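You operate a simulated robot arm through the tools that you are given. There is no shell and no other tool. Be economical: measure what you need, move in short steps, check, and stop when the job is done.

The job below is to be done with a simulated robot arm. You get a single attempt, and the scene is never put back.

Task
Water the mint and sponge up the spilt soil.
Fine: about 70 ml from the watering can; can and sponge back where they stood. Set down upright: watering can. What is to be rubbed or washed off counts as gone when no trace of it is left.

It is judged by the outcome, as a careful person would: the job done as asked, and still so three seconds after it is handed in. It fails if anything else is knocked over, pushed out of place, dropped, spilled or broken.

Robot
A 6-joint arm with a two-finger parallel gripper, fixed in place. Base frame: the origin is at the foot of the arm, x ahead of it, y to its left, z up; the work surface is at about z = 850. Readings come in mm, rad, newtons and seconds.
With the tool pointing down near the work surface it reaches from about 240 to 640 mm from the base axis. Its first joint turns from -1.152 to 1.152 rad. Payload 2.7 kg.
The tool frame sits at the grasp point between the pads (the TCP): z along the fingers, y along the line on which they close. The tips reach 23 mm beyond it. Largest opening 94 mm; finger width 38, thickness 10; the body of the gripper, 54 by 96 mm, starts 39 mm behind the TCP.
Orientation is that of the tool frame in the base frame, as a unit quaternion [w, x, y, z]. With the fingers straight down and closing along the base's y, the tool's x points along the base's -x, its y along +y and its z along -z.

Tools
- The arm moves only by the tool arm_command. Its argument "steps" is a list of rows, each an object (a shift or turn left out is 0, a gripper value left out holds the last) with "dr": the turn, a rotation vector about the base's x, y, z in units of 60 degrees (1.0 is 60 degrees), a list of three; "travel": the shift along the base's x, y, z in units of 250 mm (1.0 is 250 mm), a list of three; "gripper": the gripper command, from -1 (shut) to 1 (fully open), values between in proportion. In form: [{"dr": [ax, ay, az], "travel": [tx, ty, tz], "gripper": gripper}, ...]. A call has 1 to 20 rows; each row is the pose to reach, as a shift and turn from the pose commanded when the call began. A call with a number of a shift or a turn outside -1 to 1 is refused whole. A row lasts 0.2 s, in which the tool goes at most 50 mm and 0.15 rad; a call with a longer step from one row to the next is refused whole, and so is a gripper value outside its range. A pose out of reach is approached as far as the arm can. The call stops where the force on the tool passes 50 N (or 10 N more than at its start, if that is more) or the arm is blocked; 0.2 s more then pass. Each finger travels about 45 mm/s and halts on what it meets, pressing with about 39 N; the grip force reading is that of the motor and also rises with nothing between the fingers. The clock runs only during rows and for 0.2 s after the last one: add rows that repeat a pose to give the fingers time. It gives the time, the measured TCP pose, the force on the tool (base axes), the opening and the grip force at its end, in the units of the frame above (readings bear some noise), with the torque about the TCP (base axes, N m) and any sound that the robot's microphone picked up, and new pictures: "views" is both (left out), scene, wrist or none.
- Cameras (640 x 400 px; columns grow to the right, rows downward): "scene" is fixed at [70.8, -421.8, 1423.1]; the picture's right is [0.83, -0.55, 0.00], its down [-0.21, -0.32, -0.92] and it looks along [0.51, 0.77, -0.38] (base axes); focal length 312 px, centre (320, 200). "wrist" rides on the gripper at [86, 16, -74] in the tool frame; the picture's right is [-0.18, 0.98, 0.00], its down [-0.58, -0.11, -0.81] and it looks along [-0.79, -0.15, 0.59] (tool axes); focal length 243 px, centre (320, 200). There is no depth. A picture from a camera that has moved, and an enlarged one, comes with that camera's place and axes in the base frame and with its lens.
- enlarge(camera, box): a new picture of the part [left, top, right, bottom] of that camera's present view, enlarged. It takes no simulated time.
- job_done(): hands the job in; it is judged then, once.

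Go step by step. Nothing tells you positions but the pictures and the camera data: compare them with the known pose of the tool, close in by small moves and look again before you grip or let go. The budget is 120 turns and 200 pictures, counting those below and the enlarged ones. Unless the task says otherwise, let go and move clear before handing in, and close with one line.

The tools are called after "Emit:" as name(argument=value, ...) on one line, values as JSON. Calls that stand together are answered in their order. arm_command: Moves the arm, as the interface text tells. Its arguments: {"type":"object","properties":{"steps":{"type":"array","items":{"type":"object","properties":{"dr":{"type":"array","items":{"type":"number"}},"travel":{"type":"array","items":{"type":"number"}},"gripper":{"type":"number"}}}},"views":{"type":"string","enum":["both","scene","wrist","none"]}},"required":["steps"]} The other tools are called the same way: enlarge (camera, box) takes an enlarged picture of a part of a camera's view; job_done () hands the job in.

At the start:

```text
t: 0.0
position: [311.0, 170.4, 1288.4]
orientation: [0.001, 0.0, 1.0, 0.0]
force: [0.2, 0.1, -1.0]
moment: [0.0, -0.01, -0.03]
gripper_width: 93.9
gripper_force: 0.1
```

scene: 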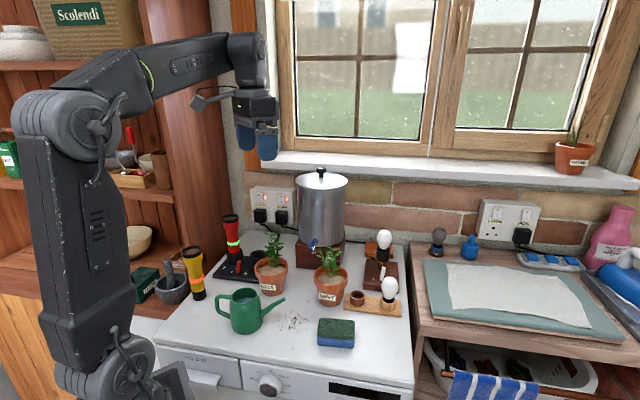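
wrist: 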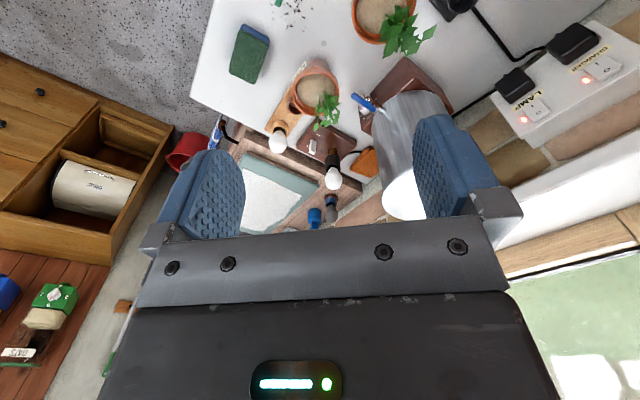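

I see a white work surface with a green watering can, two labelled pots, a sponge and a soil spill. I'll enlarge to read labels and see the details.

Emit:
enlarge(camera="scene", box=[190, 210, 420, 354])

Emit:
enlarge(camera="scene", box=[205, 275, 305, 338])

Emit:
enlarge(camera="scene", box=[250, 230, 360, 300])

```text
2.78 times, centred on (305, 282) of scene
camera zoom: at [70.8, -421.8, 1423.1], right [0.83, -0.55, 0.0], down [-0.21, -0.32, -0.92], along [0.51, 0.77, -0.38], focal length 866 px, centre (362, -28)
```

zoom: 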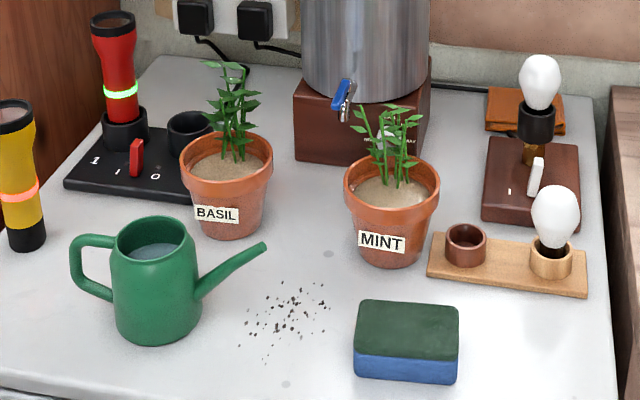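

```text
6.35 times, centred on (255, 306) of scene
camera zoom: at [70.8, -421.8, 1423.1], right [0.83, -0.55, 0.0], down [-0.21, -0.32, -0.92], along [0.51, 0.77, -0.38], focal length 1979 px, centre (733, -476)
```

zoom: 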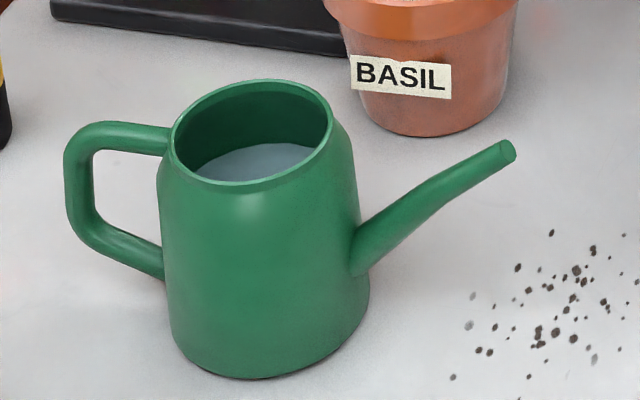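

```text
5.71 times, centred on (305, 265) of scene
camera zoom: at [70.8, -421.8, 1423.1], right [0.83, -0.55, 0.0], down [-0.21, -0.32, -0.92], along [0.51, 0.77, -0.38], focal length 1781 px, centre (406, -171)
```

zoom: 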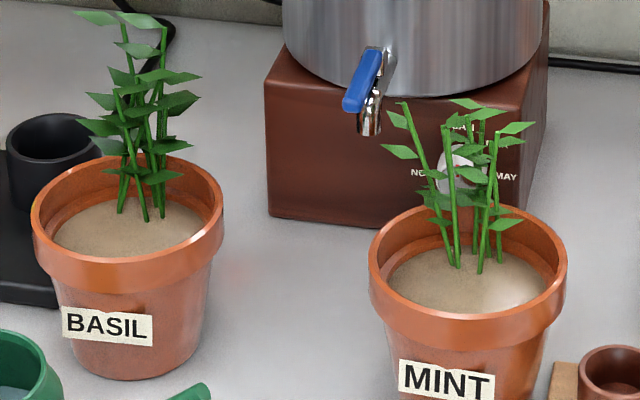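

The mint is the right-hand pot at about (472,124), the basil is at (353,252) and the can at about (247,166) with its spout along (0.83,-0.55). The sponge is near (406,15) and the soil near (343,107). I'll move over the can with the gripper turned -33° and look.

Emit:
arm_command(steps=[{"travel": [-0.05, 0, -0.15], "dr": [0, 0, -0.14]}, {"travel": [-0.1, 0, -0.3], "dr": [0, 0, -0.28]}, {"travel": [-0.15, 0, -0.45], "dr": [0, 0, -0.42]}, {"travel": [-0.2, -0.01, -0.6], "dr": [0, 0, -0.55]}, {"travel": [-0.256, -0.016, -0.75], "dr": [0, 0, -0.55]}])

```text
t: 1.2
position: [246.7, 166.8, 1099.9]
orientation: [0.0, 0.285, 0.959, 0.0]
force: [-1.0, 0.2, -0.3]
moment: [0.02, -0.02, 0.0]
gripper_width: 93.8
gripper_force: 0.1
camera wrist: at [183.0, 226.2, 1174.3], right [0.69, 0.72, 0.0], down [0.43, -0.41, 0.81], along [0.58, -0.56, -0.59], focal length 243 px, centre (320, 200)
```

scene: 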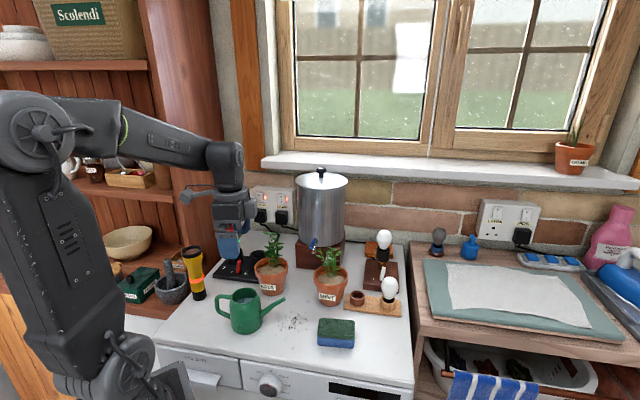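
wrist: 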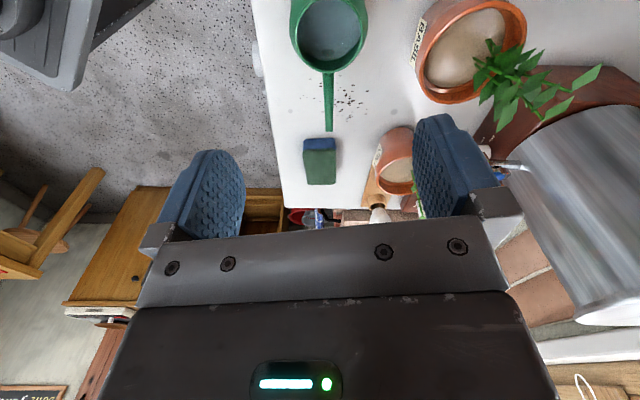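

The spout seems closer to -42° than -33°. I'll shift back to see the whole can from above.

Emit:
arm_command(steps=[{"travel": [-0.08, 0.07, 0], "dr": [0, 0, -0.08]}, {"travel": [-0.16, 0.14, 0], "dr": [0, 0, -0.15]}], views="wrist")

Emit:
enlarge(camera="wrist", box=[240, 0, 400, 100])

```text
t: 1.8
position: [206.9, 200.2, 1101.6]
orientation: [-0.001, 0.359, 0.934, 0.0]
force: [-0.2, -0.6, -0.2]
moment: [0.02, -0.02, 0.02]
gripper_width: 93.8
gripper_force: 0.1
camera wrist: at [153.8, 270.6, 1174.8], right [0.8, 0.61, 0.0], down [0.36, -0.47, 0.81], along [0.49, -0.64, -0.59], focal length 243 px, centre (320, 200)
```

wrist: 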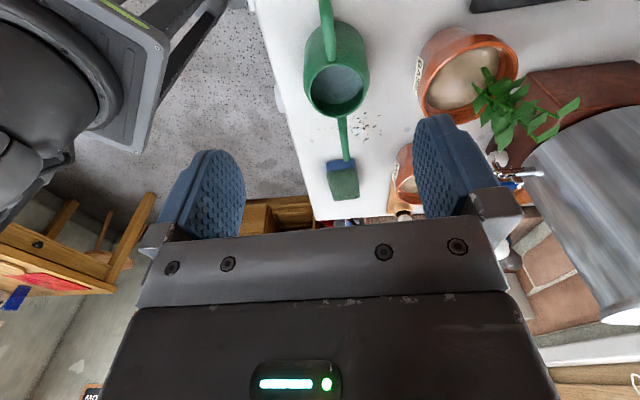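

```text
4.00 times, centred on (320, 50) of wrist
camera zoom: at [153.8, 270.6, 1174.8], right [0.8, 0.61, 0.0], down [0.36, -0.47, 0.81], along [0.49, -0.64, -0.59], focal length 970 px, centre (320, 800)
```

zoom: 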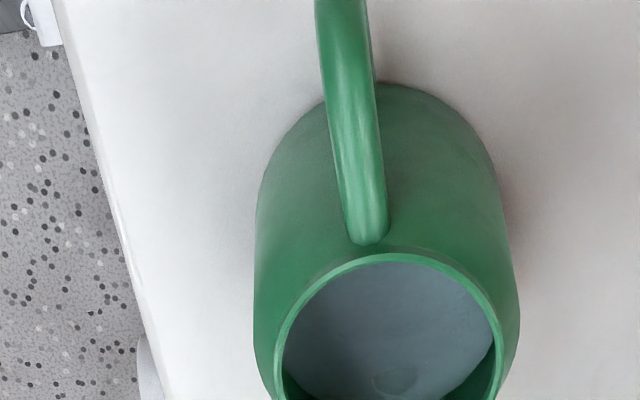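

The can axis works out to about (250,173), with the rim at z≈934 and the spout at -42°, which matches the current yaw. I'll centre over it and descend partway.

Emit:
arm_command(steps=[{"travel": [0.09, -0.055, -0.05]}, {"travel": [0.174, -0.11, -0.15]}, {"travel": [0.174, -0.11, -0.3]}, {"travel": [0.174, -0.11, -0.44]}])

```text
t: 2.8
position: [250.3, 172.4, 990.3]
orientation: [0.0, 0.359, 0.934, 0.001]
force: [0.4, 0.1, -0.4]
moment: [0.04, 0.04, 0.03]
gripper_width: 94.0
gripper_force: 0.1
camera wrist: at [197.2, 242.3, 1064.1], right [0.79, 0.61, 0.0], down [0.36, -0.47, 0.81], along [0.49, -0.64, -0.59], focal length 243 px, centre (320, 200)
```

scene: 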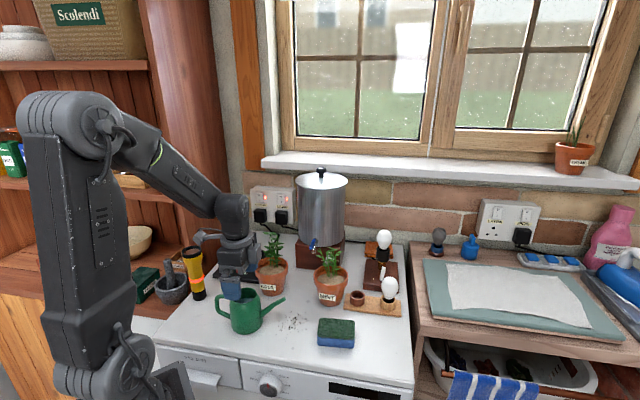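
wrist: 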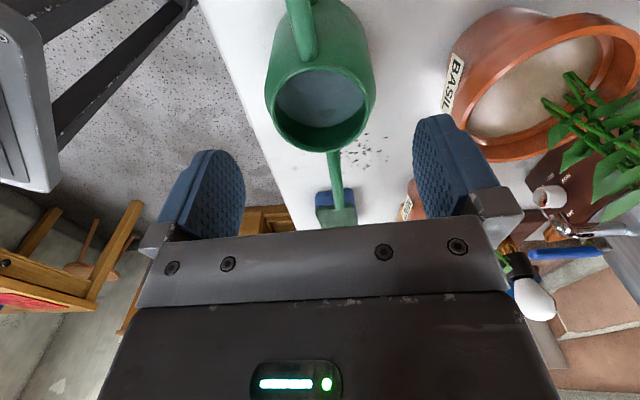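

It's centred well. I'll descend to z≈908, with the rim still below the palm.

Emit:
arm_command(steps=[{"travel": [0, 0, -0.11]}, {"travel": [0, 0, -0.22]}, {"travel": [0, 0, -0.33]}])

```text
t: 3.6
position: [249.8, 173.8, 908.6]
orientation: [0.001, 0.358, 0.934, 0.001]
force: [-0.8, -0.3, -0.7]
moment: [0.02, -0.01, 0.0]
gripper_width: 93.9
gripper_force: 0.2
camera wrist: at [196.4, 242.9, 982.4], right [0.79, 0.61, 0.0], down [0.36, -0.47, 0.81], along [0.49, -0.64, -0.59], focal length 243 px, centre (320, 200)
```

scene: 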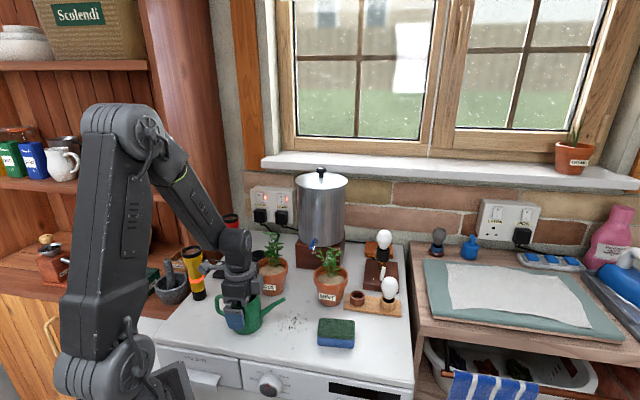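
wrist: 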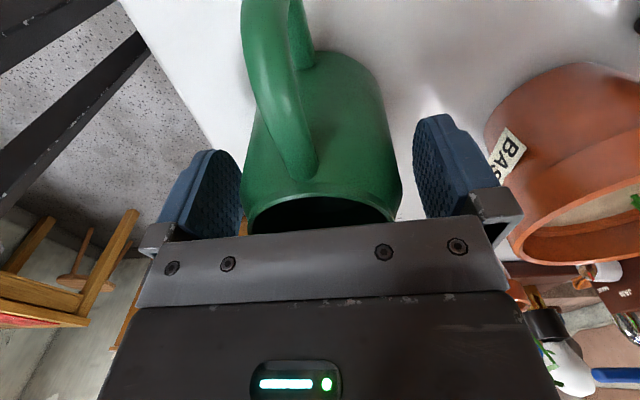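

The can sits between the pads, so I'll close on it.

Emit:
arm_command(steps=[{"gripper": 0.2}, {"gripper": -0.2}, {"gripper": -1}, {"gripper": -1}, {"gripper": -1}], views="wrist")

```text
t: 4.8
position: [249.3, 173.8, 909.6]
orientation: [0.0, 0.358, 0.934, 0.0]
force: [-0.2, 0.4, 0.1]
moment: [-0.02, 0.03, -0.03]
gripper_width: 70.8
gripper_force: 39.0
camera wrist: at [196.5, 242.9, 982.6], right [0.79, 0.61, 0.0], down [0.36, -0.47, 0.81], along [0.49, -0.64, -0.59], focal length 243 px, centre (320, 200)
```

wrist: 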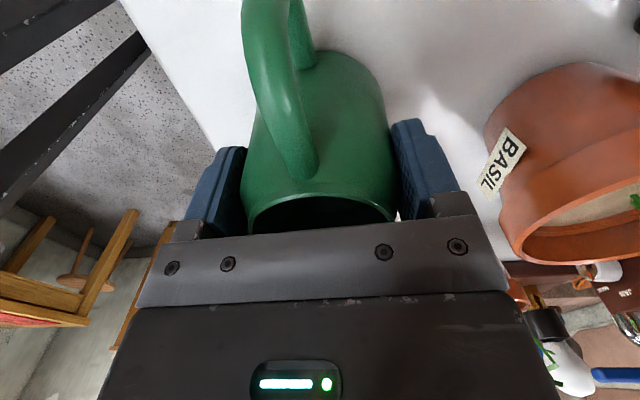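

It's gripped at 70.8 mm. I'll lift gently and weigh it.

Emit:
arm_command(steps=[{"travel": [0, 0, 0.04]}, {"travel": [0, 0, 0.12]}, {"travel": [0, 0, 0.2]}, {"travel": [0, 0, 0.28]}, {"travel": [0, 0, 0.32]}, {"travel": [0, 0, 0.32]}, {"travel": [0, 0, 0.32]}])

Emit:
arm_command(steps=[{"travel": [0, 0, 0]}], views="none")

Emit:
arm_command(steps=[{"travel": [0, 0, 0]}], views="none")

Emit:
arm_command(steps=[{"travel": [0, 0, 0]}], views="none")

Emit:
arm_command(steps=[{"travel": [0, 0, 0]}], views="none")

Emit:
arm_command(steps=[{"travel": [0, 0, 0]}], views="none")

```text
t: 6.4
position: [249.5, 173.5, 988.8]
orientation: [0.0, 0.358, 0.934, 0.0]
force: [-0.5, -0.1, -3.3]
moment: [-0.04, 0.0, -0.01]
gripper_width: 70.5
gripper_force: 39.1
camera wrist: at [196.8, 242.7, 1061.8], right [0.79, 0.61, 0.0], down [0.36, -0.47, 0.81], along [0.49, -0.64, -0.59], focal length 243 px, centre (320, 200)
```

scene: 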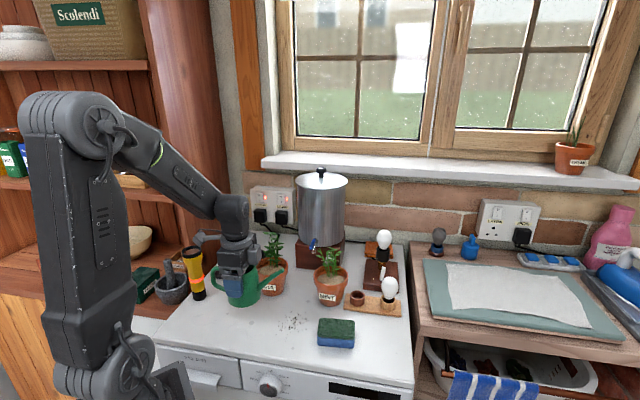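
wrist: 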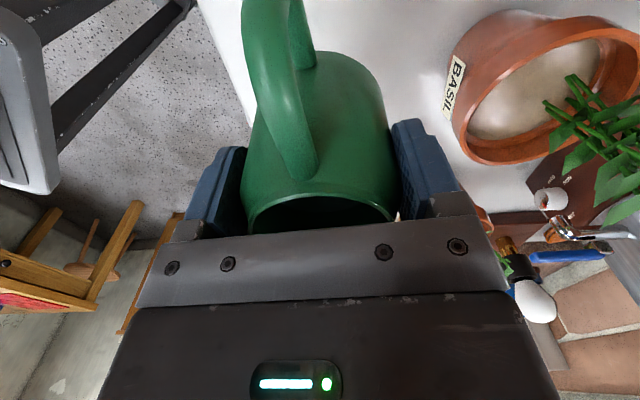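

```text
t: 6.8
position: [249.9, 173.4, 987.1]
orientation: [0.0, 0.358, 0.934, 0.0]
force: [0.4, -0.8, -2.9]
moment: [-0.03, -0.01, 0.01]
gripper_width: 70.8
gripper_force: 39.4
```

```text
t: 7.2
position: [249.6, 173.9, 988.0]
orientation: [0.0, 0.358, 0.934, 0.0]
force: [-0.8, 0.5, -4.0]
moment: [0.01, 0.01, 0.01]
gripper_width: 70.5
gripper_force: 39.0
```

```text
t: 7.6
position: [250.4, 172.0, 987.6]
orientation: [0.0, 0.359, 0.934, -0.001]
force: [0.4, -0.6, -3.0]
moment: [0.0, -0.01, -0.05]
gripper_width: 70.2
gripper_force: 38.9
```

```text
t: 8.0
position: [249.6, 172.9, 987.4]
orientation: [0.0, 0.358, 0.934, 0.0]
force: [0.9, 0.7, -3.3]
moment: [-0.02, 0.02, -0.01]
gripper_width: 70.5
gripper_force: 38.7
```

```text
t: 8.4
position: [248.9, 173.5, 988.3]
orientation: [0.0, 0.358, 0.934, -0.001]
force: [0.1, -0.9, -3.2]
moment: [0.0, 0.0, -0.01]
gripper_width: 70.7
gripper_force: 39.1
```

It weighs about 3.3 N. I take the mint rim centre to be about (467,131,929). I'll rotate the spout to +x and approach at height, holding the can level.

Emit:
arm_command(steps=[{"travel": [0.02, -0.03, 0.0], "dr": [0, 0, 0.06]}, {"travel": [0.06, -0.07, 0.0], "dr": [0, 0, 0.18]}, {"travel": [0.11, -0.11, 0.0], "dr": [0, 0, 0.3]}, {"travel": [0.16, -0.15, 0.0], "dr": [0, 0, 0.42]}, {"travel": [0.21, -0.165, 0.0], "dr": [0, 0, 0.54]}, {"travel": [0.25, -0.17, 0.0], "dr": [0, 0, 0.65]}, {"travel": [0.28, -0.17, 0.0], "dr": [0, 0, 0.702]}, {"travel": [0.28, -0.17, 0.0], "dr": [0, 0, 0.702]}])

Emit:
enlarge(camera="scene", box=[230, 200, 390, 300])

```text
t: 10.2
position: [320.1, 131.2, 989.4]
orientation: [0.0, -0.002, 1.0, -0.001]
force: [0.7, 0.1, -3.9]
moment: [-0.01, 0.02, -0.02]
gripper_width: 70.6
gripper_force: 38.8
camera wrist: at [233.9, 146.5, 1062.3], right [0.18, 0.98, 0.0], down [0.58, -0.11, 0.81], along [0.79, -0.15, -0.59], focal length 243 px, centre (320, 200)
```

scene: 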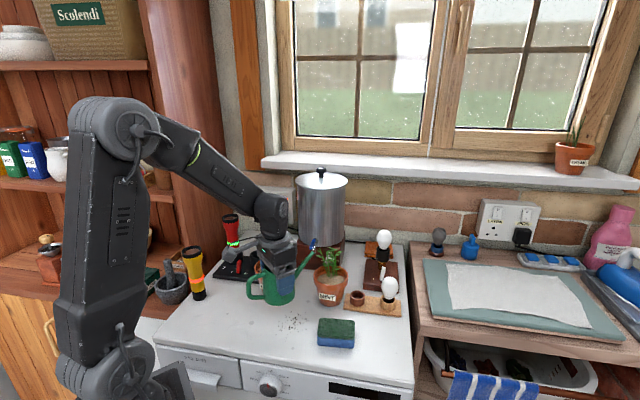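
wrist: 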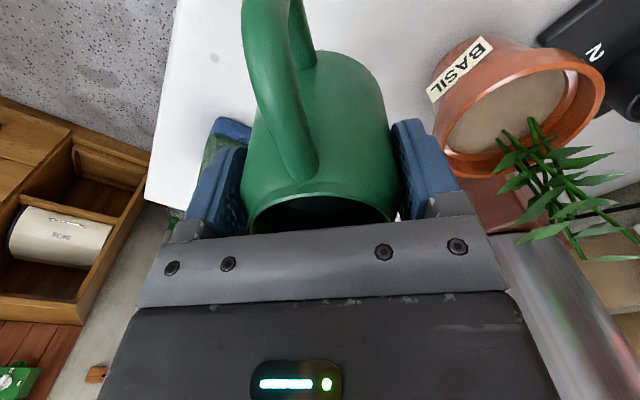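

```text
4.00 times, centred on (310, 250) of scene
camera zoom: at [70.9, -421.8, 1423.1], right [0.83, -0.55, 0.0], down [-0.21, -0.32, -0.92], along [0.51, 0.77, -0.38], focal length 1247 px, centre (360, 0)
```

zoom: 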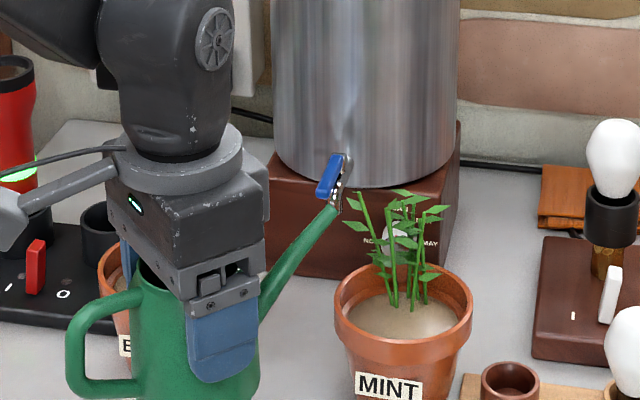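

The spout tip matches the model. I'll move to the pour position slightly to the front side of the plant and tilt just short of pouring.

Emit:
arm_command(steps=[{"travel": [0.02, -0.02, 0.0]}, {"travel": [0.06, -0.05, -0.03]}, {"travel": [0.096, -0.052, -0.07]}, {"travel": [0.096, -0.052, -0.096], "dr": [0, 0.05, 0]}, {"travel": [0.096, -0.052, -0.096], "dr": [0, 0.1, 0]}, {"travel": [0.096, -0.052, -0.096], "dr": [0, 0.15, 0]}, {"travel": [0.096, -0.052, -0.096], "dr": [0, 0.18, 0]}, {"travel": [0.096, -0.052, -0.096], "dr": [0, 0.18, 0]}], views="wrist")

Emit:
enlarge(camera="scene", box=[250, 220, 378, 300])

```text
t: 12.0
position: [343.8, 118.3, 963.6]
orientation: [-0.095, 0.0, 0.996, 0.0]
force: [0.6, -0.1, -2.6]
moment: [0.0, -0.03, 0.02]
gripper_width: 70.2
gripper_force: 39.0
camera wrist: at [273.6, 133.7, 1053.3], right [0.18, 0.98, -0.03], down [0.72, -0.11, 0.68], along [0.67, -0.15, -0.73], focal length 243 px, centre (320, 200)
```

wrist: 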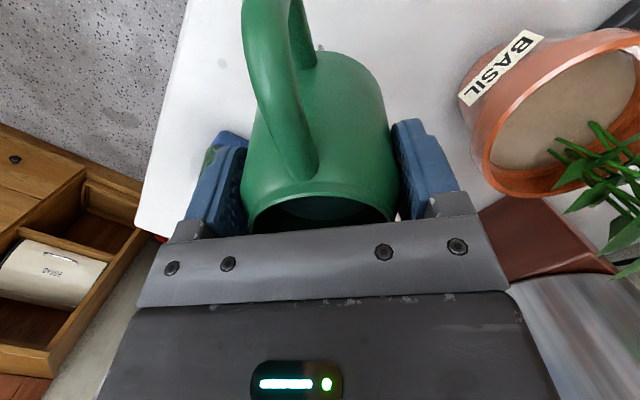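

```text
5.00 times, centred on (314, 260) of scene
camera zoom: at [70.9, -421.8, 1423.1], right [0.83, -0.55, 0.0], down [-0.21, -0.32, -0.92], along [0.51, 0.77, -0.38], focal length 1559 px, centre (350, -100)
```

zoom: 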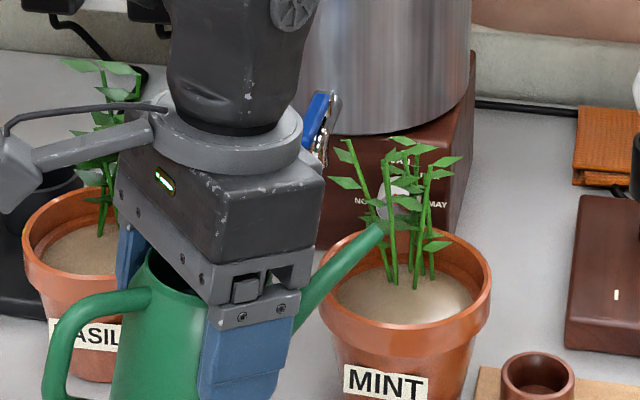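

The tip is over the pot. I'll tilt on in small increments, watching for the stream and the weight.

Emit:
arm_command(steps=[{"dr": [0, 0.03, 0]}, {"dr": [0, 0.06, 0]}, {"dr": [0, 0.06, 0]}, {"dr": [0, 0.06, 0]}], views="none")

Emit:
enlarge(camera="scene", box=[250, 220, 378, 300])

```text
t: 13.0
position: [345.1, 118.8, 964.3]
orientation: [-0.125, -0.001, 0.992, 0.0]
force: [0.0, -0.6, -1.7]
moment: [0.02, -0.02, 0.01]
gripper_width: 70.7
gripper_force: 38.9
```

```text
5.00 times, centred on (314, 260) of scene
camera zoom: at [70.9, -421.8, 1423.1], right [0.83, -0.55, 0.0], down [-0.21, -0.32, -0.92], along [0.51, 0.77, -0.38], focal length 1559 px, centre (350, -100)
```

zoom: 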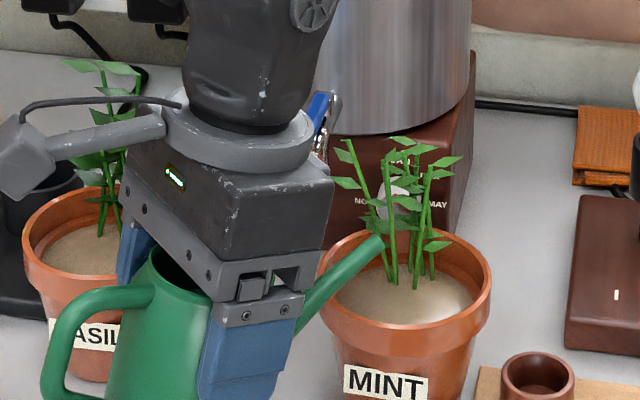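

I see no stream yet at about 14.4°. I'll check the weight and continue.

Emit:
arm_command(steps=[{"dr": [0, 0, 0]}], views="none")

Emit:
arm_command(steps=[{"dr": [0, 0.03, 0]}, {"dr": [0, 0.03, 0]}], views="none")

Emit:
enlarge(camera="scene", box=[298, 240, 362, 280])

```text
t: 13.4
position: [344.4, 117.4, 965.0]
orientation: [-0.126, -0.001, 0.992, 0.0]
force: [-0.2, 0.5, -2.0]
moment: [-0.01, -0.05, 0.02]
gripper_width: 70.5
gripper_force: 38.9
```

```text
t: 14.0
position: [344.8, 117.7, 966.2]
orientation: [-0.14, 0.0, 0.99, 0.001]
force: [0.3, -0.5, -2.1]
moment: [-0.04, -0.01, 0.02]
gripper_width: 70.4
gripper_force: 38.6
```

```text
10.00 times, centred on (330, 260) of scene
camera zoom: at [70.9, -421.8, 1423.1], right [0.83, -0.55, 0.0], down [-0.21, -0.32, -0.92], along [0.51, 0.77, -0.38], focal length 3117 px, centre (220, -400)
```

zoom: 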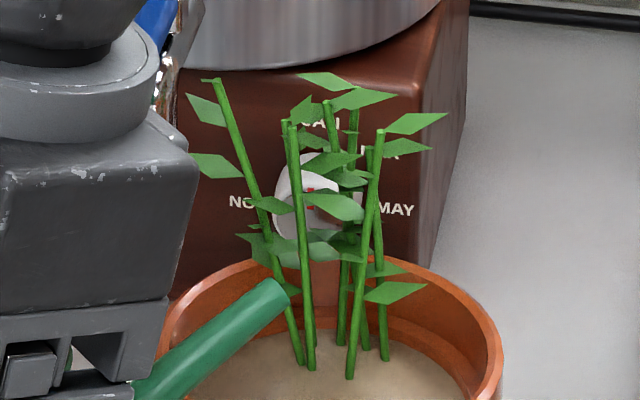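

The force has dropped to about 2.1 N, so water may already be flowing. I'll tilt back now and check.

Emit:
arm_command(steps=[{"dr": [0, -0.12, 0]}, {"dr": [0, -0.22, 0]}, {"dr": [0, -0.27, 0]}, {"dr": [0, -0.27, 0]}], views="scene")

Emit:
enlarge(camera="scene", box=[298, 250, 378, 300])

Emit:
arm_command(steps=[{"dr": [0, 0, 0]}], views="none")

Emit:
arm_command(steps=[{"dr": [0, 0, 0]}], views="none")

Emit:
arm_command(steps=[{"dr": [0, 0, 0]}], views="none")

Emit:
arm_command(steps=[{"dr": [0, 0, 0]}], views="none")

Emit:
arm_command(steps=[{"dr": [0, 0, 0]}], views="none")

Emit:
arm_command(steps=[{"dr": [0, 0, 0]}], views="none")

```text
t: 15.0
position: [344.3, 117.2, 964.3]
orientation: [0.0, 0.0, 1.0, 0.0]
force: [-0.6, 0.9, -4.2]
moment: [-0.03, -0.01, 0.0]
gripper_width: 70.5
gripper_force: 38.9
```

scene: 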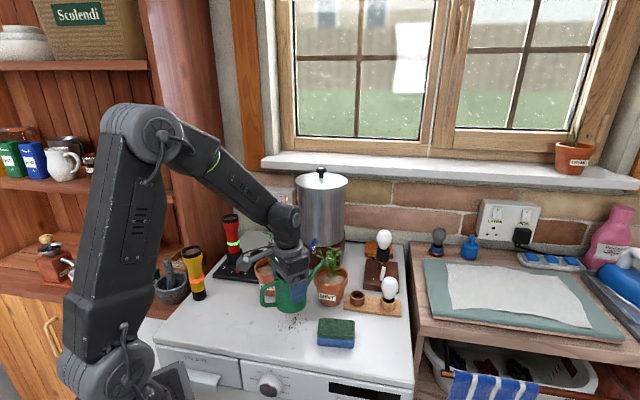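

```text
8.00 times, centred on (338, 275) of scene
camera zoom: at [70.8, -421.8, 1423.1], right [0.83, -0.55, 0.0], down [-0.21, -0.32, -0.92], along [0.51, 0.77, -0.38], focal length 2494 px, centre (176, -400)
```

zoom: 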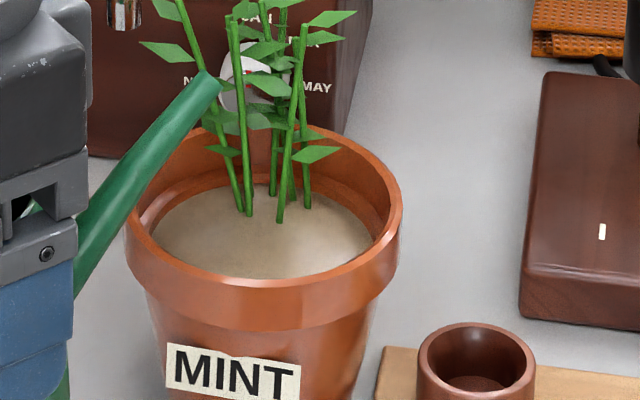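

```text
t: 15.4
position: [344.7, 118.1, 965.6]
orientation: [0.0, -0.001, 1.0, 0.001]
force: [0.2, -0.3, -3.9]
moment: [0.03, 0.02, 0.0]
gripper_width: 70.4
gripper_force: 38.8
```

```text
t: 15.8
position: [343.8, 117.9, 965.5]
orientation: [0.0, -0.001, 1.0, -0.001]
force: [0.2, -0.5, -2.8]
moment: [0.01, -0.03, -0.02]
gripper_width: 70.6
gripper_force: 38.9
```

```text
t: 16.2
position: [344.5, 117.5, 964.8]
orientation: [0.0, 0.0, 1.0, -0.001]
force: [0.4, 0.0, -2.2]
moment: [0.03, 0.02, 0.02]
gripper_width: 70.3
gripper_force: 39.5
```

```text
t: 16.6
position: [343.8, 118.5, 966.3]
orientation: [0.0, 0.0, 1.0, 0.0]
force: [-0.2, -0.1, -2.3]
moment: [0.04, 0.0, -0.01]
gripper_width: 70.3
gripper_force: 39.1
```

```text
t: 17.0
position: [344.4, 116.3, 965.0]
orientation: [0.001, -0.001, 1.0, 0.0]
force: [-0.4, 1.0, -4.1]
moment: [-0.01, 0.02, -0.02]
gripper_width: 70.5
gripper_force: 39.0
```

```text
t: 17.4
position: [343.7, 117.9, 964.3]
orientation: [-0.001, -0.001, 1.0, 0.0]
force: [-0.3, -0.1, -3.0]
moment: [0.01, -0.04, -0.01]
gripper_width: 70.5
gripper_force: 39.2
```

Averaging shows nothing poured (the force noise is large) and the soil is dry. From the water level I expect onset at about 17° and about 70 ml by about 27°. I'll raise 12 mm and tilt in stages.

Emit:
arm_command(steps=[{"travel": [0, 0, 0.048], "dr": [0, 0.08, 0]}, {"travel": [0, 0, 0.048], "dr": [0, 0.18, 0]}, {"travel": [0, 0, 0.048], "dr": [0, 0.26, 0]}, {"travel": [0, 0, 0.048], "dr": [0, 0.3, 0]}, {"travel": [0, 0, 0.048], "dr": [0, 0.3, 0]}, {"travel": [0, 0, 0.048], "dr": [0, 0.3, 0]}], views="none")

Emit:
enlarge(camera="scene", box=[298, 250, 378, 300])

Emit:
arm_command(steps=[{"dr": [0, 0.035, 0]}, {"dr": [0, 0.035, 0]}, {"dr": [0, 0.035, 0]}], views="none")

Emit:
enlarge(camera="scene", box=[298, 250, 378, 300])

```text
t: 18.8
position: [344.3, 118.0, 975.6]
orientation: [-0.156, -0.001, 0.988, 0.0]
force: [0.3, -0.4, -3.0]
moment: [-0.02, -0.02, -0.03]
gripper_width: 70.5
gripper_force: 38.7
```

```text
8.00 times, centred on (338, 275) of scene
camera zoom: at [70.9, -421.8, 1423.1], right [0.83, -0.55, 0.0], down [-0.21, -0.32, -0.92], along [0.51, 0.77, -0.38], focal length 2494 px, centre (176, -400)
```

zoom: 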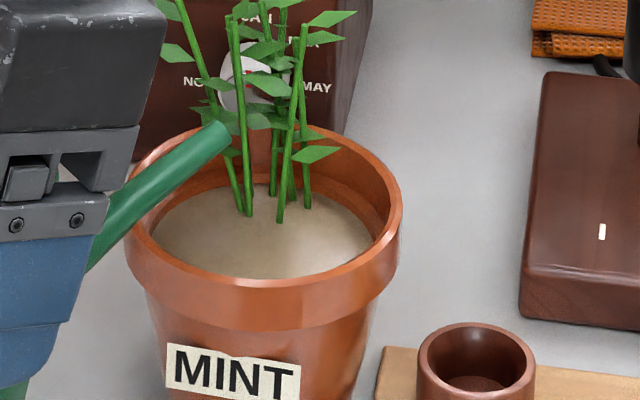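

```text
t: 19.6
position: [343.7, 117.3, 976.8]
orientation: [-0.175, 0.0, 0.985, 0.0]
force: [-0.2, 0.1, -3.1]
moment: [0.0, -0.03, 0.01]
gripper_width: 70.5
gripper_force: 39.1
```

```text
8.00 times, centred on (338, 275) of scene
camera zoom: at [70.9, -421.8, 1423.1], right [0.83, -0.55, 0.0], down [-0.21, -0.32, -0.92], along [0.51, 0.77, -0.38], focal length 2494 px, centre (176, -400)
```

zoom: 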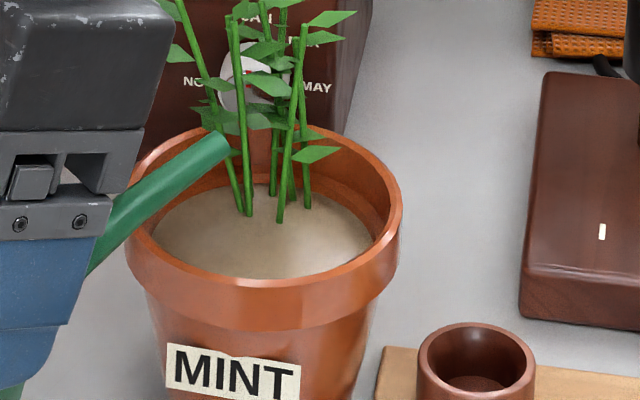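

Nothing at 20°. I'll continue in 2° steps.

Emit:
arm_command(steps=[{"dr": [0, 0.035, 0]}, {"dr": [0, 0.035, 0]}], views="none")

Emit:
enlarge(camera="scene", box=[298, 250, 378, 300])

Emit:
arm_command(steps=[{"dr": [0, 0.035, 0]}, {"dr": [0, 0.035, 0]}], views="none")

Emit:
enlarge(camera="scene", box=[298, 250, 378, 300])

```text
t: 20.2
position: [343.8, 117.6, 976.1]
orientation: [-0.192, -0.001, 0.981, 0.0]
force: [-0.7, -0.1, -3.1]
moment: [-0.03, -0.01, -0.01]
gripper_width: 70.3
gripper_force: 39.3
```

```text
8.00 times, centred on (338, 275) of scene
camera zoom: at [70.9, -421.8, 1423.1], right [0.83, -0.55, 0.0], down [-0.21, -0.32, -0.92], along [0.51, 0.77, -0.38], focal length 2494 px, centre (176, -400)
```

zoom: 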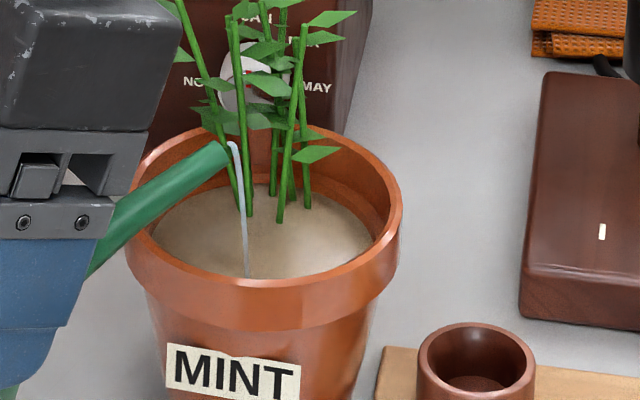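

```text
t: 20.8
position: [344.1, 117.9, 976.5]
orientation: [-0.21, -0.001, 0.978, 0.001]
force: [0.5, -0.3, -3.2]
moment: [0.01, -0.01, -0.02]
gripper_width: 70.3
gripper_force: 39.5
```

```text
8.00 times, centred on (338, 275) of scene
camera zoom: at [70.9, -421.8, 1423.1], right [0.83, -0.55, 0.0], down [-0.21, -0.32, -0.92], along [0.51, 0.77, -0.38], focal length 2494 px, centre (176, -400)
```

zoom: 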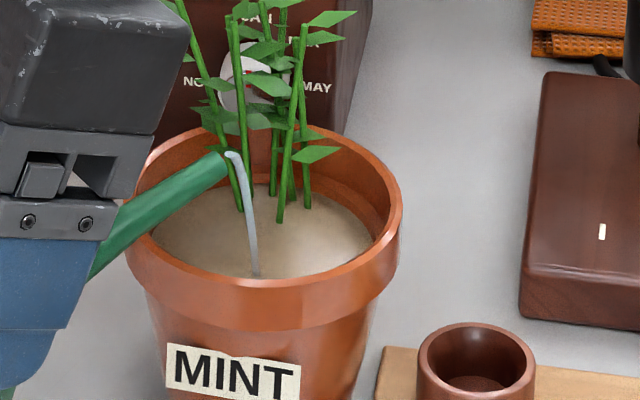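

The stream started at about 22° and lands on the soil near (458,116). I'll tilt to about 28° and wait.

Emit:
arm_command(steps=[{"dr": [0, 0.03, 0]}, {"dr": [0, 0.06, 0]}, {"dr": [0, 0.06, 0]}, {"dr": [0, 0.06, 0]}], views="none")

Emit:
enlarge(camera="scene", box=[258, 230, 378, 305])

Emit:
arm_command(steps=[{"dr": [0, 0, 0]}, {"dr": [0, 0, 0]}, {"dr": [0, 0, 0]}, {"dr": [0, 0, 0]}], views="none")

Emit:
enlarge(camera="scene", box=[258, 230, 378, 305])

```text
t: 21.8
position: [343.1, 117.9, 976.6]
orientation: [-0.241, 0.0, 0.971, 0.001]
force: [0.1, -0.3, -2.3]
moment: [0.02, -0.01, 0.03]
gripper_width: 70.3
gripper_force: 39.4
```

```text
5.33 times, centred on (318, 268) of scene
camera zoom: at [70.9, -421.8, 1423.1], right [0.83, -0.55, 0.0], down [-0.21, -0.32, -0.92], along [0.51, 0.77, -0.38], focal length 1663 px, centre (331, -160)
```

zoom: 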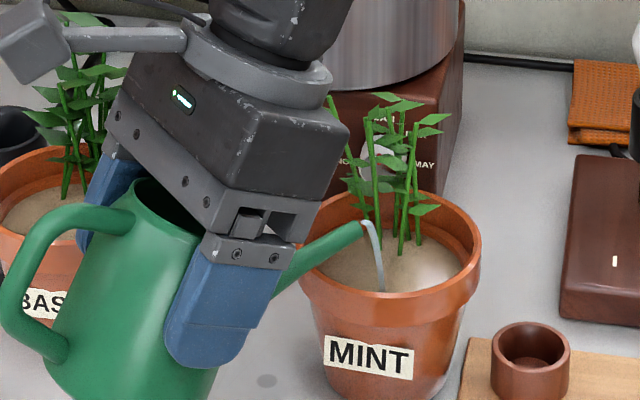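

```text
t: 22.8
position: [344.2, 118.1, 976.7]
orientation: [-0.241, -0.001, 0.971, 0.0]
force: [-0.2, -0.1, -2.3]
moment: [0.0, -0.02, 0.01]
gripper_width: 70.4
gripper_force: 38.8
```

```text
5.33 times, centred on (318, 268) of scene
camera zoom: at [70.9, -421.8, 1423.1], right [0.83, -0.55, 0.0], down [-0.21, -0.32, -0.92], along [0.51, 0.77, -0.38], focal length 1663 px, centre (331, -160)
```

zoom: 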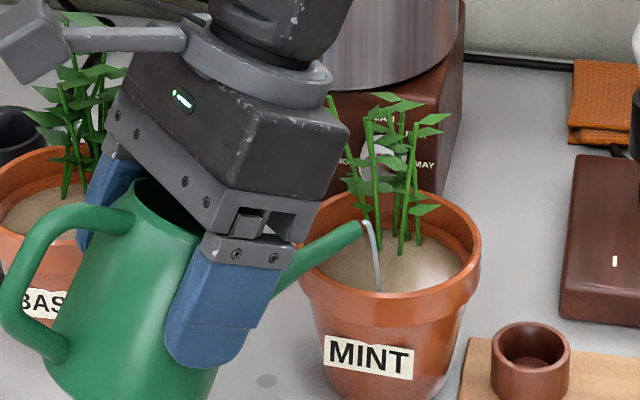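

The stream is thinning. I'll wait a bit.

Emit:
arm_command(steps=[{"dr": [0, 0, 0]}, {"dr": [0, 0, 0]}, {"dr": [0, 0, 0]}, {"dr": [0, 0, 0]}, {"dr": [0, 0, 0]}], views="none")

Emit:
enlarge(camera="scene", box=[298, 250, 378, 300])

Emit:
arm_command(steps=[{"dr": [0, 0, 0]}, {"dr": [0, 0, 0]}, {"dr": [0, 0, 0]}], views="none")

Emit:
enlarge(camera="scene", box=[298, 250, 378, 300])

```text
t: 24.0
position: [343.6, 117.3, 975.3]
orientation: [-0.241, 0.0, 0.97, 0.0]
force: [-0.4, -0.2, -2.5]
moment: [-0.03, -0.04, 0.03]
gripper_width: 70.4
gripper_force: 39.3
```

```text
8.00 times, centred on (338, 275) of scene
camera zoom: at [70.8, -421.8, 1423.1], right [0.83, -0.55, 0.0], down [-0.21, -0.32, -0.92], along [0.51, 0.77, -0.38], focal length 2494 px, centre (176, -400)
```

zoom: 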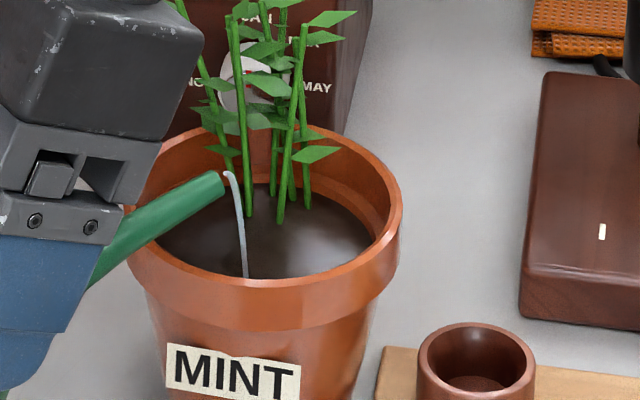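

```text
t: 24.8
position: [343.6, 118.9, 976.0]
orientation: [-0.241, -0.001, 0.971, 0.0]
force: [-0.1, 0.5, -2.8]
moment: [-0.01, -0.02, -0.02]
gripper_width: 70.4
gripper_force: 38.6
```

```text
8.00 times, centred on (338, 275) of scene
camera zoom: at [70.8, -421.8, 1423.1], right [0.83, -0.55, 0.0], down [-0.21, -0.32, -0.92], along [0.51, 0.77, -0.38], focal length 2494 px, centre (176, -400)
```

zoom: 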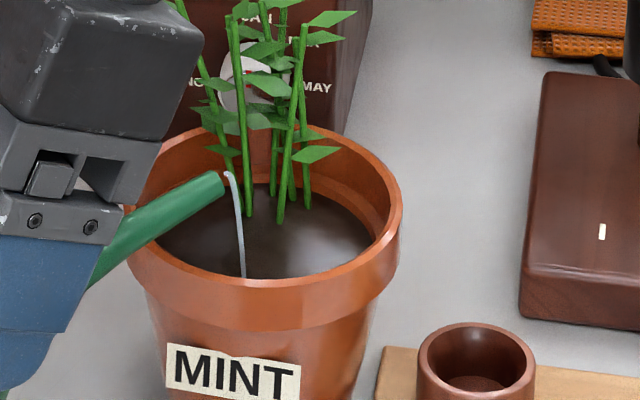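

The soil has turned dark, and the weight suggests roughly 50–75 ml. I'll level the can and take it back to its spot, so I can compare the water level against the earlier picture.

Emit:
arm_command(steps=[{"dr": [0, -0.1, 0]}, {"dr": [0, -0.22, 0]}, {"dr": [0, -0.34, 0]}, {"dr": [0, -0.44, 0]}, {"dr": [0, -0.465, 0]}, {"dr": [0, -0.465, 0]}, {"dr": [0, -0.465, 0], "travel": [-0.05, 0.01, 0.03]}, {"dr": [0, -0.465, 0], "travel": [-0.096, 0.052, 0.048]}, {"dr": [0, -0.465, 0], "travel": [-0.096, 0.052, 0.048]}], views="scene")

Emit:
arm_command(steps=[{"dr": [0, 0, -0.06], "travel": [-0.03, 0.0, 0.0]}, {"dr": [0, 0, -0.18], "travel": [-0.07, 0.01, 0.0]}, {"dr": [0, 0, -0.3], "travel": [-0.12, 0.03, 0.0]}, {"dr": [0, 0, -0.42], "travel": [-0.17, 0.07, 0.0]}, {"dr": [0, 0, -0.54], "travel": [-0.22, 0.11, 0.0]}, {"dr": [0, 0, -0.65], "travel": [-0.26, 0.15, 0.0]}, {"dr": [0, 0, -0.702], "travel": [-0.28, 0.17, 0.0]}, {"dr": [0, 0, -0.702], "travel": [-0.28, 0.17, 0.0]}], views="scene")

```text
t: 26.8
position: [319.0, 129.9, 988.2]
orientation: [0.0, -0.001, 1.0, 0.0]
force: [0.2, 0.3, -2.6]
moment: [0.01, -0.05, 0.0]
gripper_width: 70.4
gripper_force: 39.3
```

scene: 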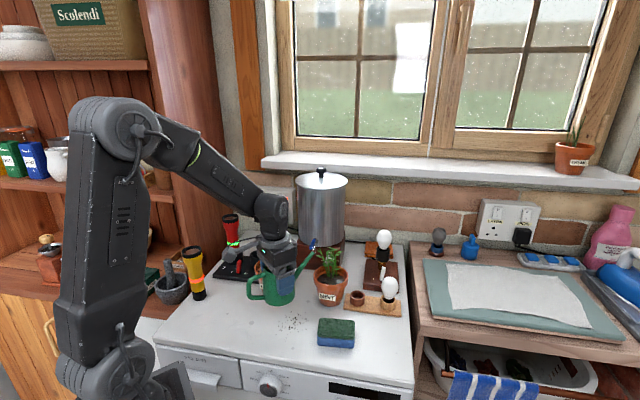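

```text
t: 28.6
position: [250.0, 174.1, 987.0]
orientation: [0.0, 0.359, 0.933, 0.001]
force: [-0.1, 0.6, -2.8]
moment: [-0.01, 0.03, 0.0]
gripper_width: 70.4
gripper_force: 39.1
```

scene: 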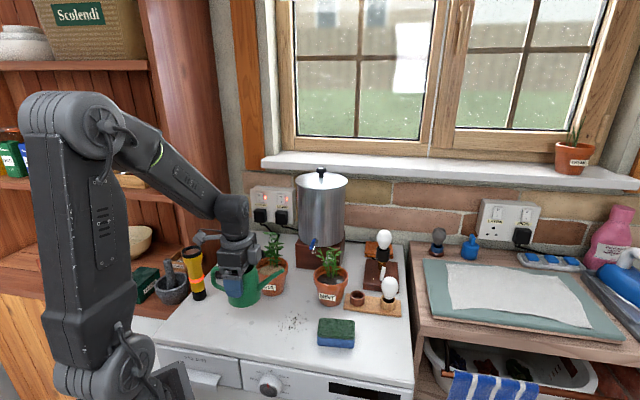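

Back above its spot, I'll lower slowly and check the contact force.

Emit:
arm_command(steps=[{"travel": [0, 0, -0.1]}, {"travel": [0, 0, -0.2]}, {"travel": [0, 0, -0.27]}, {"travel": [0, 0, -0.3]}, {"travel": [0, 0, -0.314]}, {"travel": [0, 0, -0.314]}], views="none")

Emit:
enlarge(camera="scene", box=[205, 275, 305, 338])

```text
t: 30.0
position: [250.7, 172.6, 909.7]
orientation: [0.0, 0.358, 0.934, 0.0]
force: [-0.2, 0.1, -2.6]
moment: [-0.01, 0.01, -0.01]
gripper_width: 70.3
gripper_force: 39.2
```

```text
6.35 times, centred on (255, 306) of scene
camera zoom: at [70.8, -421.8, 1423.1], right [0.83, -0.55, 0.0], down [-0.21, -0.32, -0.92], along [0.51, 0.77, -0.38], focal length 1979 px, centre (733, -476)
```

zoom: 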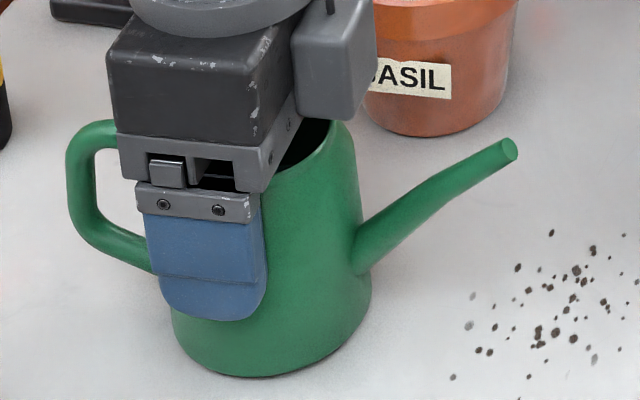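

It's still about 1.5 mm off the surface; everything else matches the original picture. I'll lower the last bit.

Emit:
arm_command(steps=[{"travel": [0, 0, -0.006]}, {"travel": [0, 0, -0.008]}, {"travel": [0, 0, -0.008]}], views="none")

```text
t: 30.8
position: [250.8, 173.1, 908.3]
orientation: [0.001, 0.358, 0.934, 0.001]
force: [-6.6, -7.9, 36.2]
moment: [-0.4, 0.21, -0.02]
gripper_width: 70.7
gripper_force: 38.7
```

It's firmly on the surface. I'll back off 1 mm, open and rise to inspect.

Emit:
arm_command(steps=[{"travel": [0, 0, 0.005]}, {"travel": [0, 0, 0.005]}], views="none")

Emit:
arm_command(steps=[{"gripper": -0.2}, {"gripper": 0.6}, {"gripper": 1}, {"gripper": 1}, {"gripper": 1}], views="wrist")

```text
t: 31.4
position: [250.4, 174.4, 908.1]
orientation: [0.0, 0.358, 0.934, 0.001]
force: [1.2, -2.1, 6.3]
moment: [0.04, -0.34, -0.05]
gripper_width: 70.5
gripper_force: 39.2
```

```text
t: 32.6
position: [251.6, 174.0, 908.3]
orientation: [0.001, 0.359, 0.933, 0.0]
force: [0.6, -0.3, 0.6]
moment: [-0.01, 0.0, 0.03]
gripper_width: 93.8
gripper_force: 0.0
camera wrist: at [197.2, 243.2, 982.7], right [0.79, 0.61, 0.0], down [0.36, -0.47, 0.81], along [0.49, -0.64, -0.59], focal length 243 px, centre (320, 200)
```

wrist: 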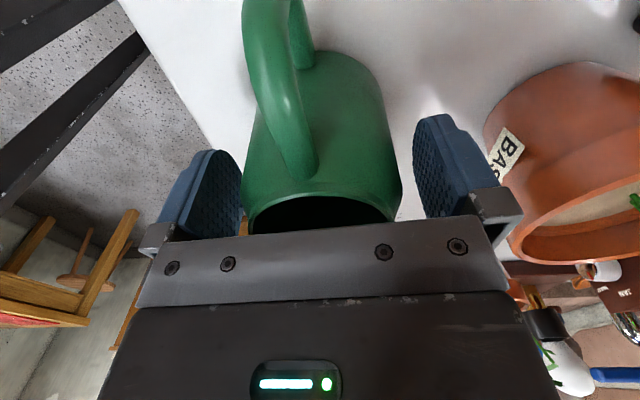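

Now I'll rise straight up and compare the water level in the same scene zoom.

Emit:
arm_command(steps=[{"travel": [0, 0, 0.15]}, {"travel": [0, 0, 0.33]}, {"travel": [0, 0, 0.52]}, {"travel": [0, 0, 0.7]}, {"travel": [0, 0, 0.76]}], views="wrist")

Emit:
enlarge(camera="scene", box=[205, 275, 305, 338])

Emit:
enlarge(camera="scene", box=[225, 282, 273, 312])

```text
t: 33.8
position: [250.5, 172.2, 1097.6]
orientation: [0.0, 0.357, 0.934, -0.001]
force: [0.3, -0.5, -0.9]
moment: [-0.02, 0.0, 0.03]
gripper_width: 94.0
gripper_force: 0.0
camera wrist: at [198.1, 242.6, 1173.8], right [0.79, 0.61, 0.0], down [0.36, -0.47, 0.81], along [0.49, -0.64, -0.59], focal length 243 px, centre (320, 200)
```

wrist: 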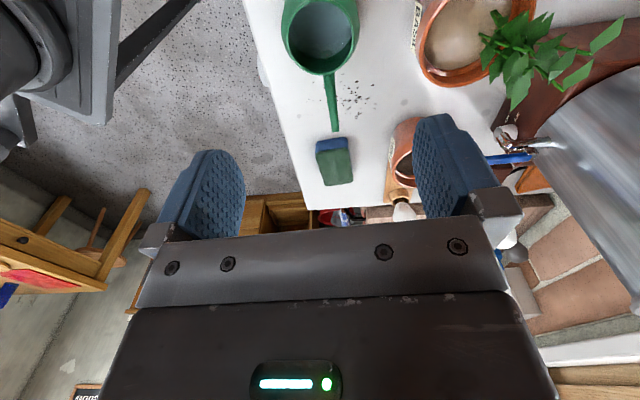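

```text
6.35 times, centred on (255, 306) of scene
camera zoom: at [70.8, -421.9, 1423.1], right [0.83, -0.55, 0.0], down [-0.21, -0.32, -0.92], along [0.51, 0.77, -0.38], focal length 1979 px, centre (733, -476)
```

zoom: 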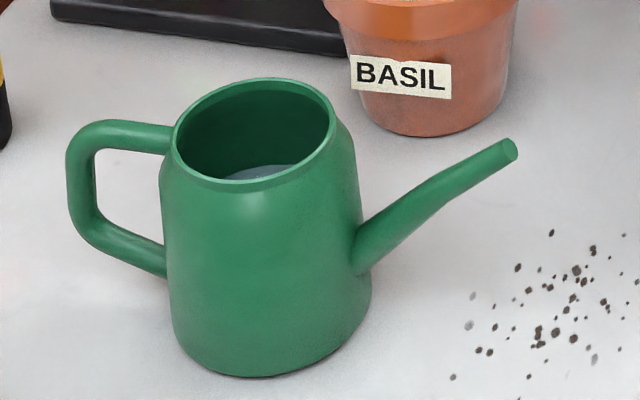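

```text
13.33 times, centred on (249, 297) of scene
camera zoom: at [70.8, -421.9, 1423.1], right [0.83, -0.55, 0.0], down [-0.21, -0.32, -0.92], along [0.51, 0.77, -0.38], focal length 4157 px, centre (1267, -1093)
```

zoom: 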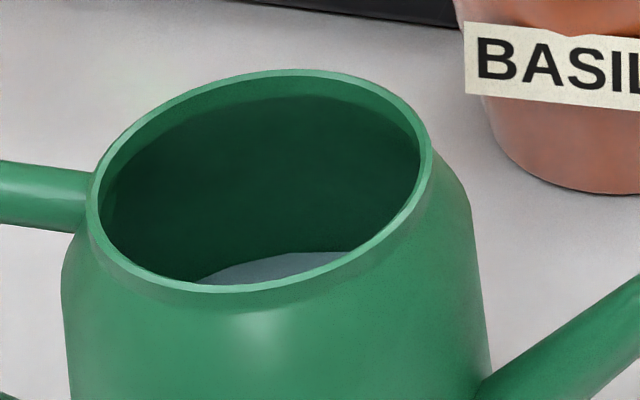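

The can is back within 1 mm. Both the level (904→891) and the tilt geometry suggest about 42 ml was poured. I'll regrip and pour roughly 27 ml more, to about 31.5°.

Emit:
arm_command(steps=[{"travel": [0, 0, -0.18]}, {"travel": [0, 0, -0.36]}, {"travel": [0, 0, -0.54]}, {"travel": [0, 0, -0.68]}, {"travel": [0, 0, -0.76]}, {"travel": [0, 0, -0.76]}, {"travel": [0, 0, -0.76], "gripper": 0.2}, {"travel": [0, 0, -0.76], "gripper": -0.2}, {"travel": [0, 0, -0.76], "gripper": -1}, {"travel": [0, 0, -0.76], "gripper": -1}, {"travel": [0, 0, -0.76], "gripper": -1}], views="wrist")

```text
t: 36.2
position: [251.5, 174.2, 907.5]
orientation: [0.0, 0.358, 0.934, 0.0]
force: [0.5, -1.0, 0.6]
moment: [0.02, -0.02, -0.02]
gripper_width: 70.6
gripper_force: 38.7
camera wrist: at [197.4, 242.9, 982.3], right [0.79, 0.61, 0.0], down [0.36, -0.47, 0.81], along [0.49, -0.64, -0.59], focal length 243 px, centre (320, 200)
```

wrist: 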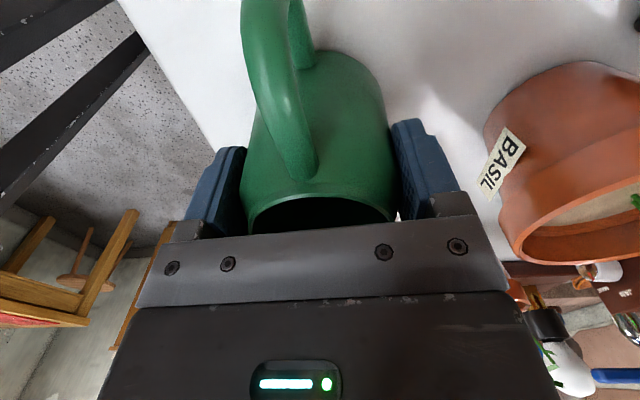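

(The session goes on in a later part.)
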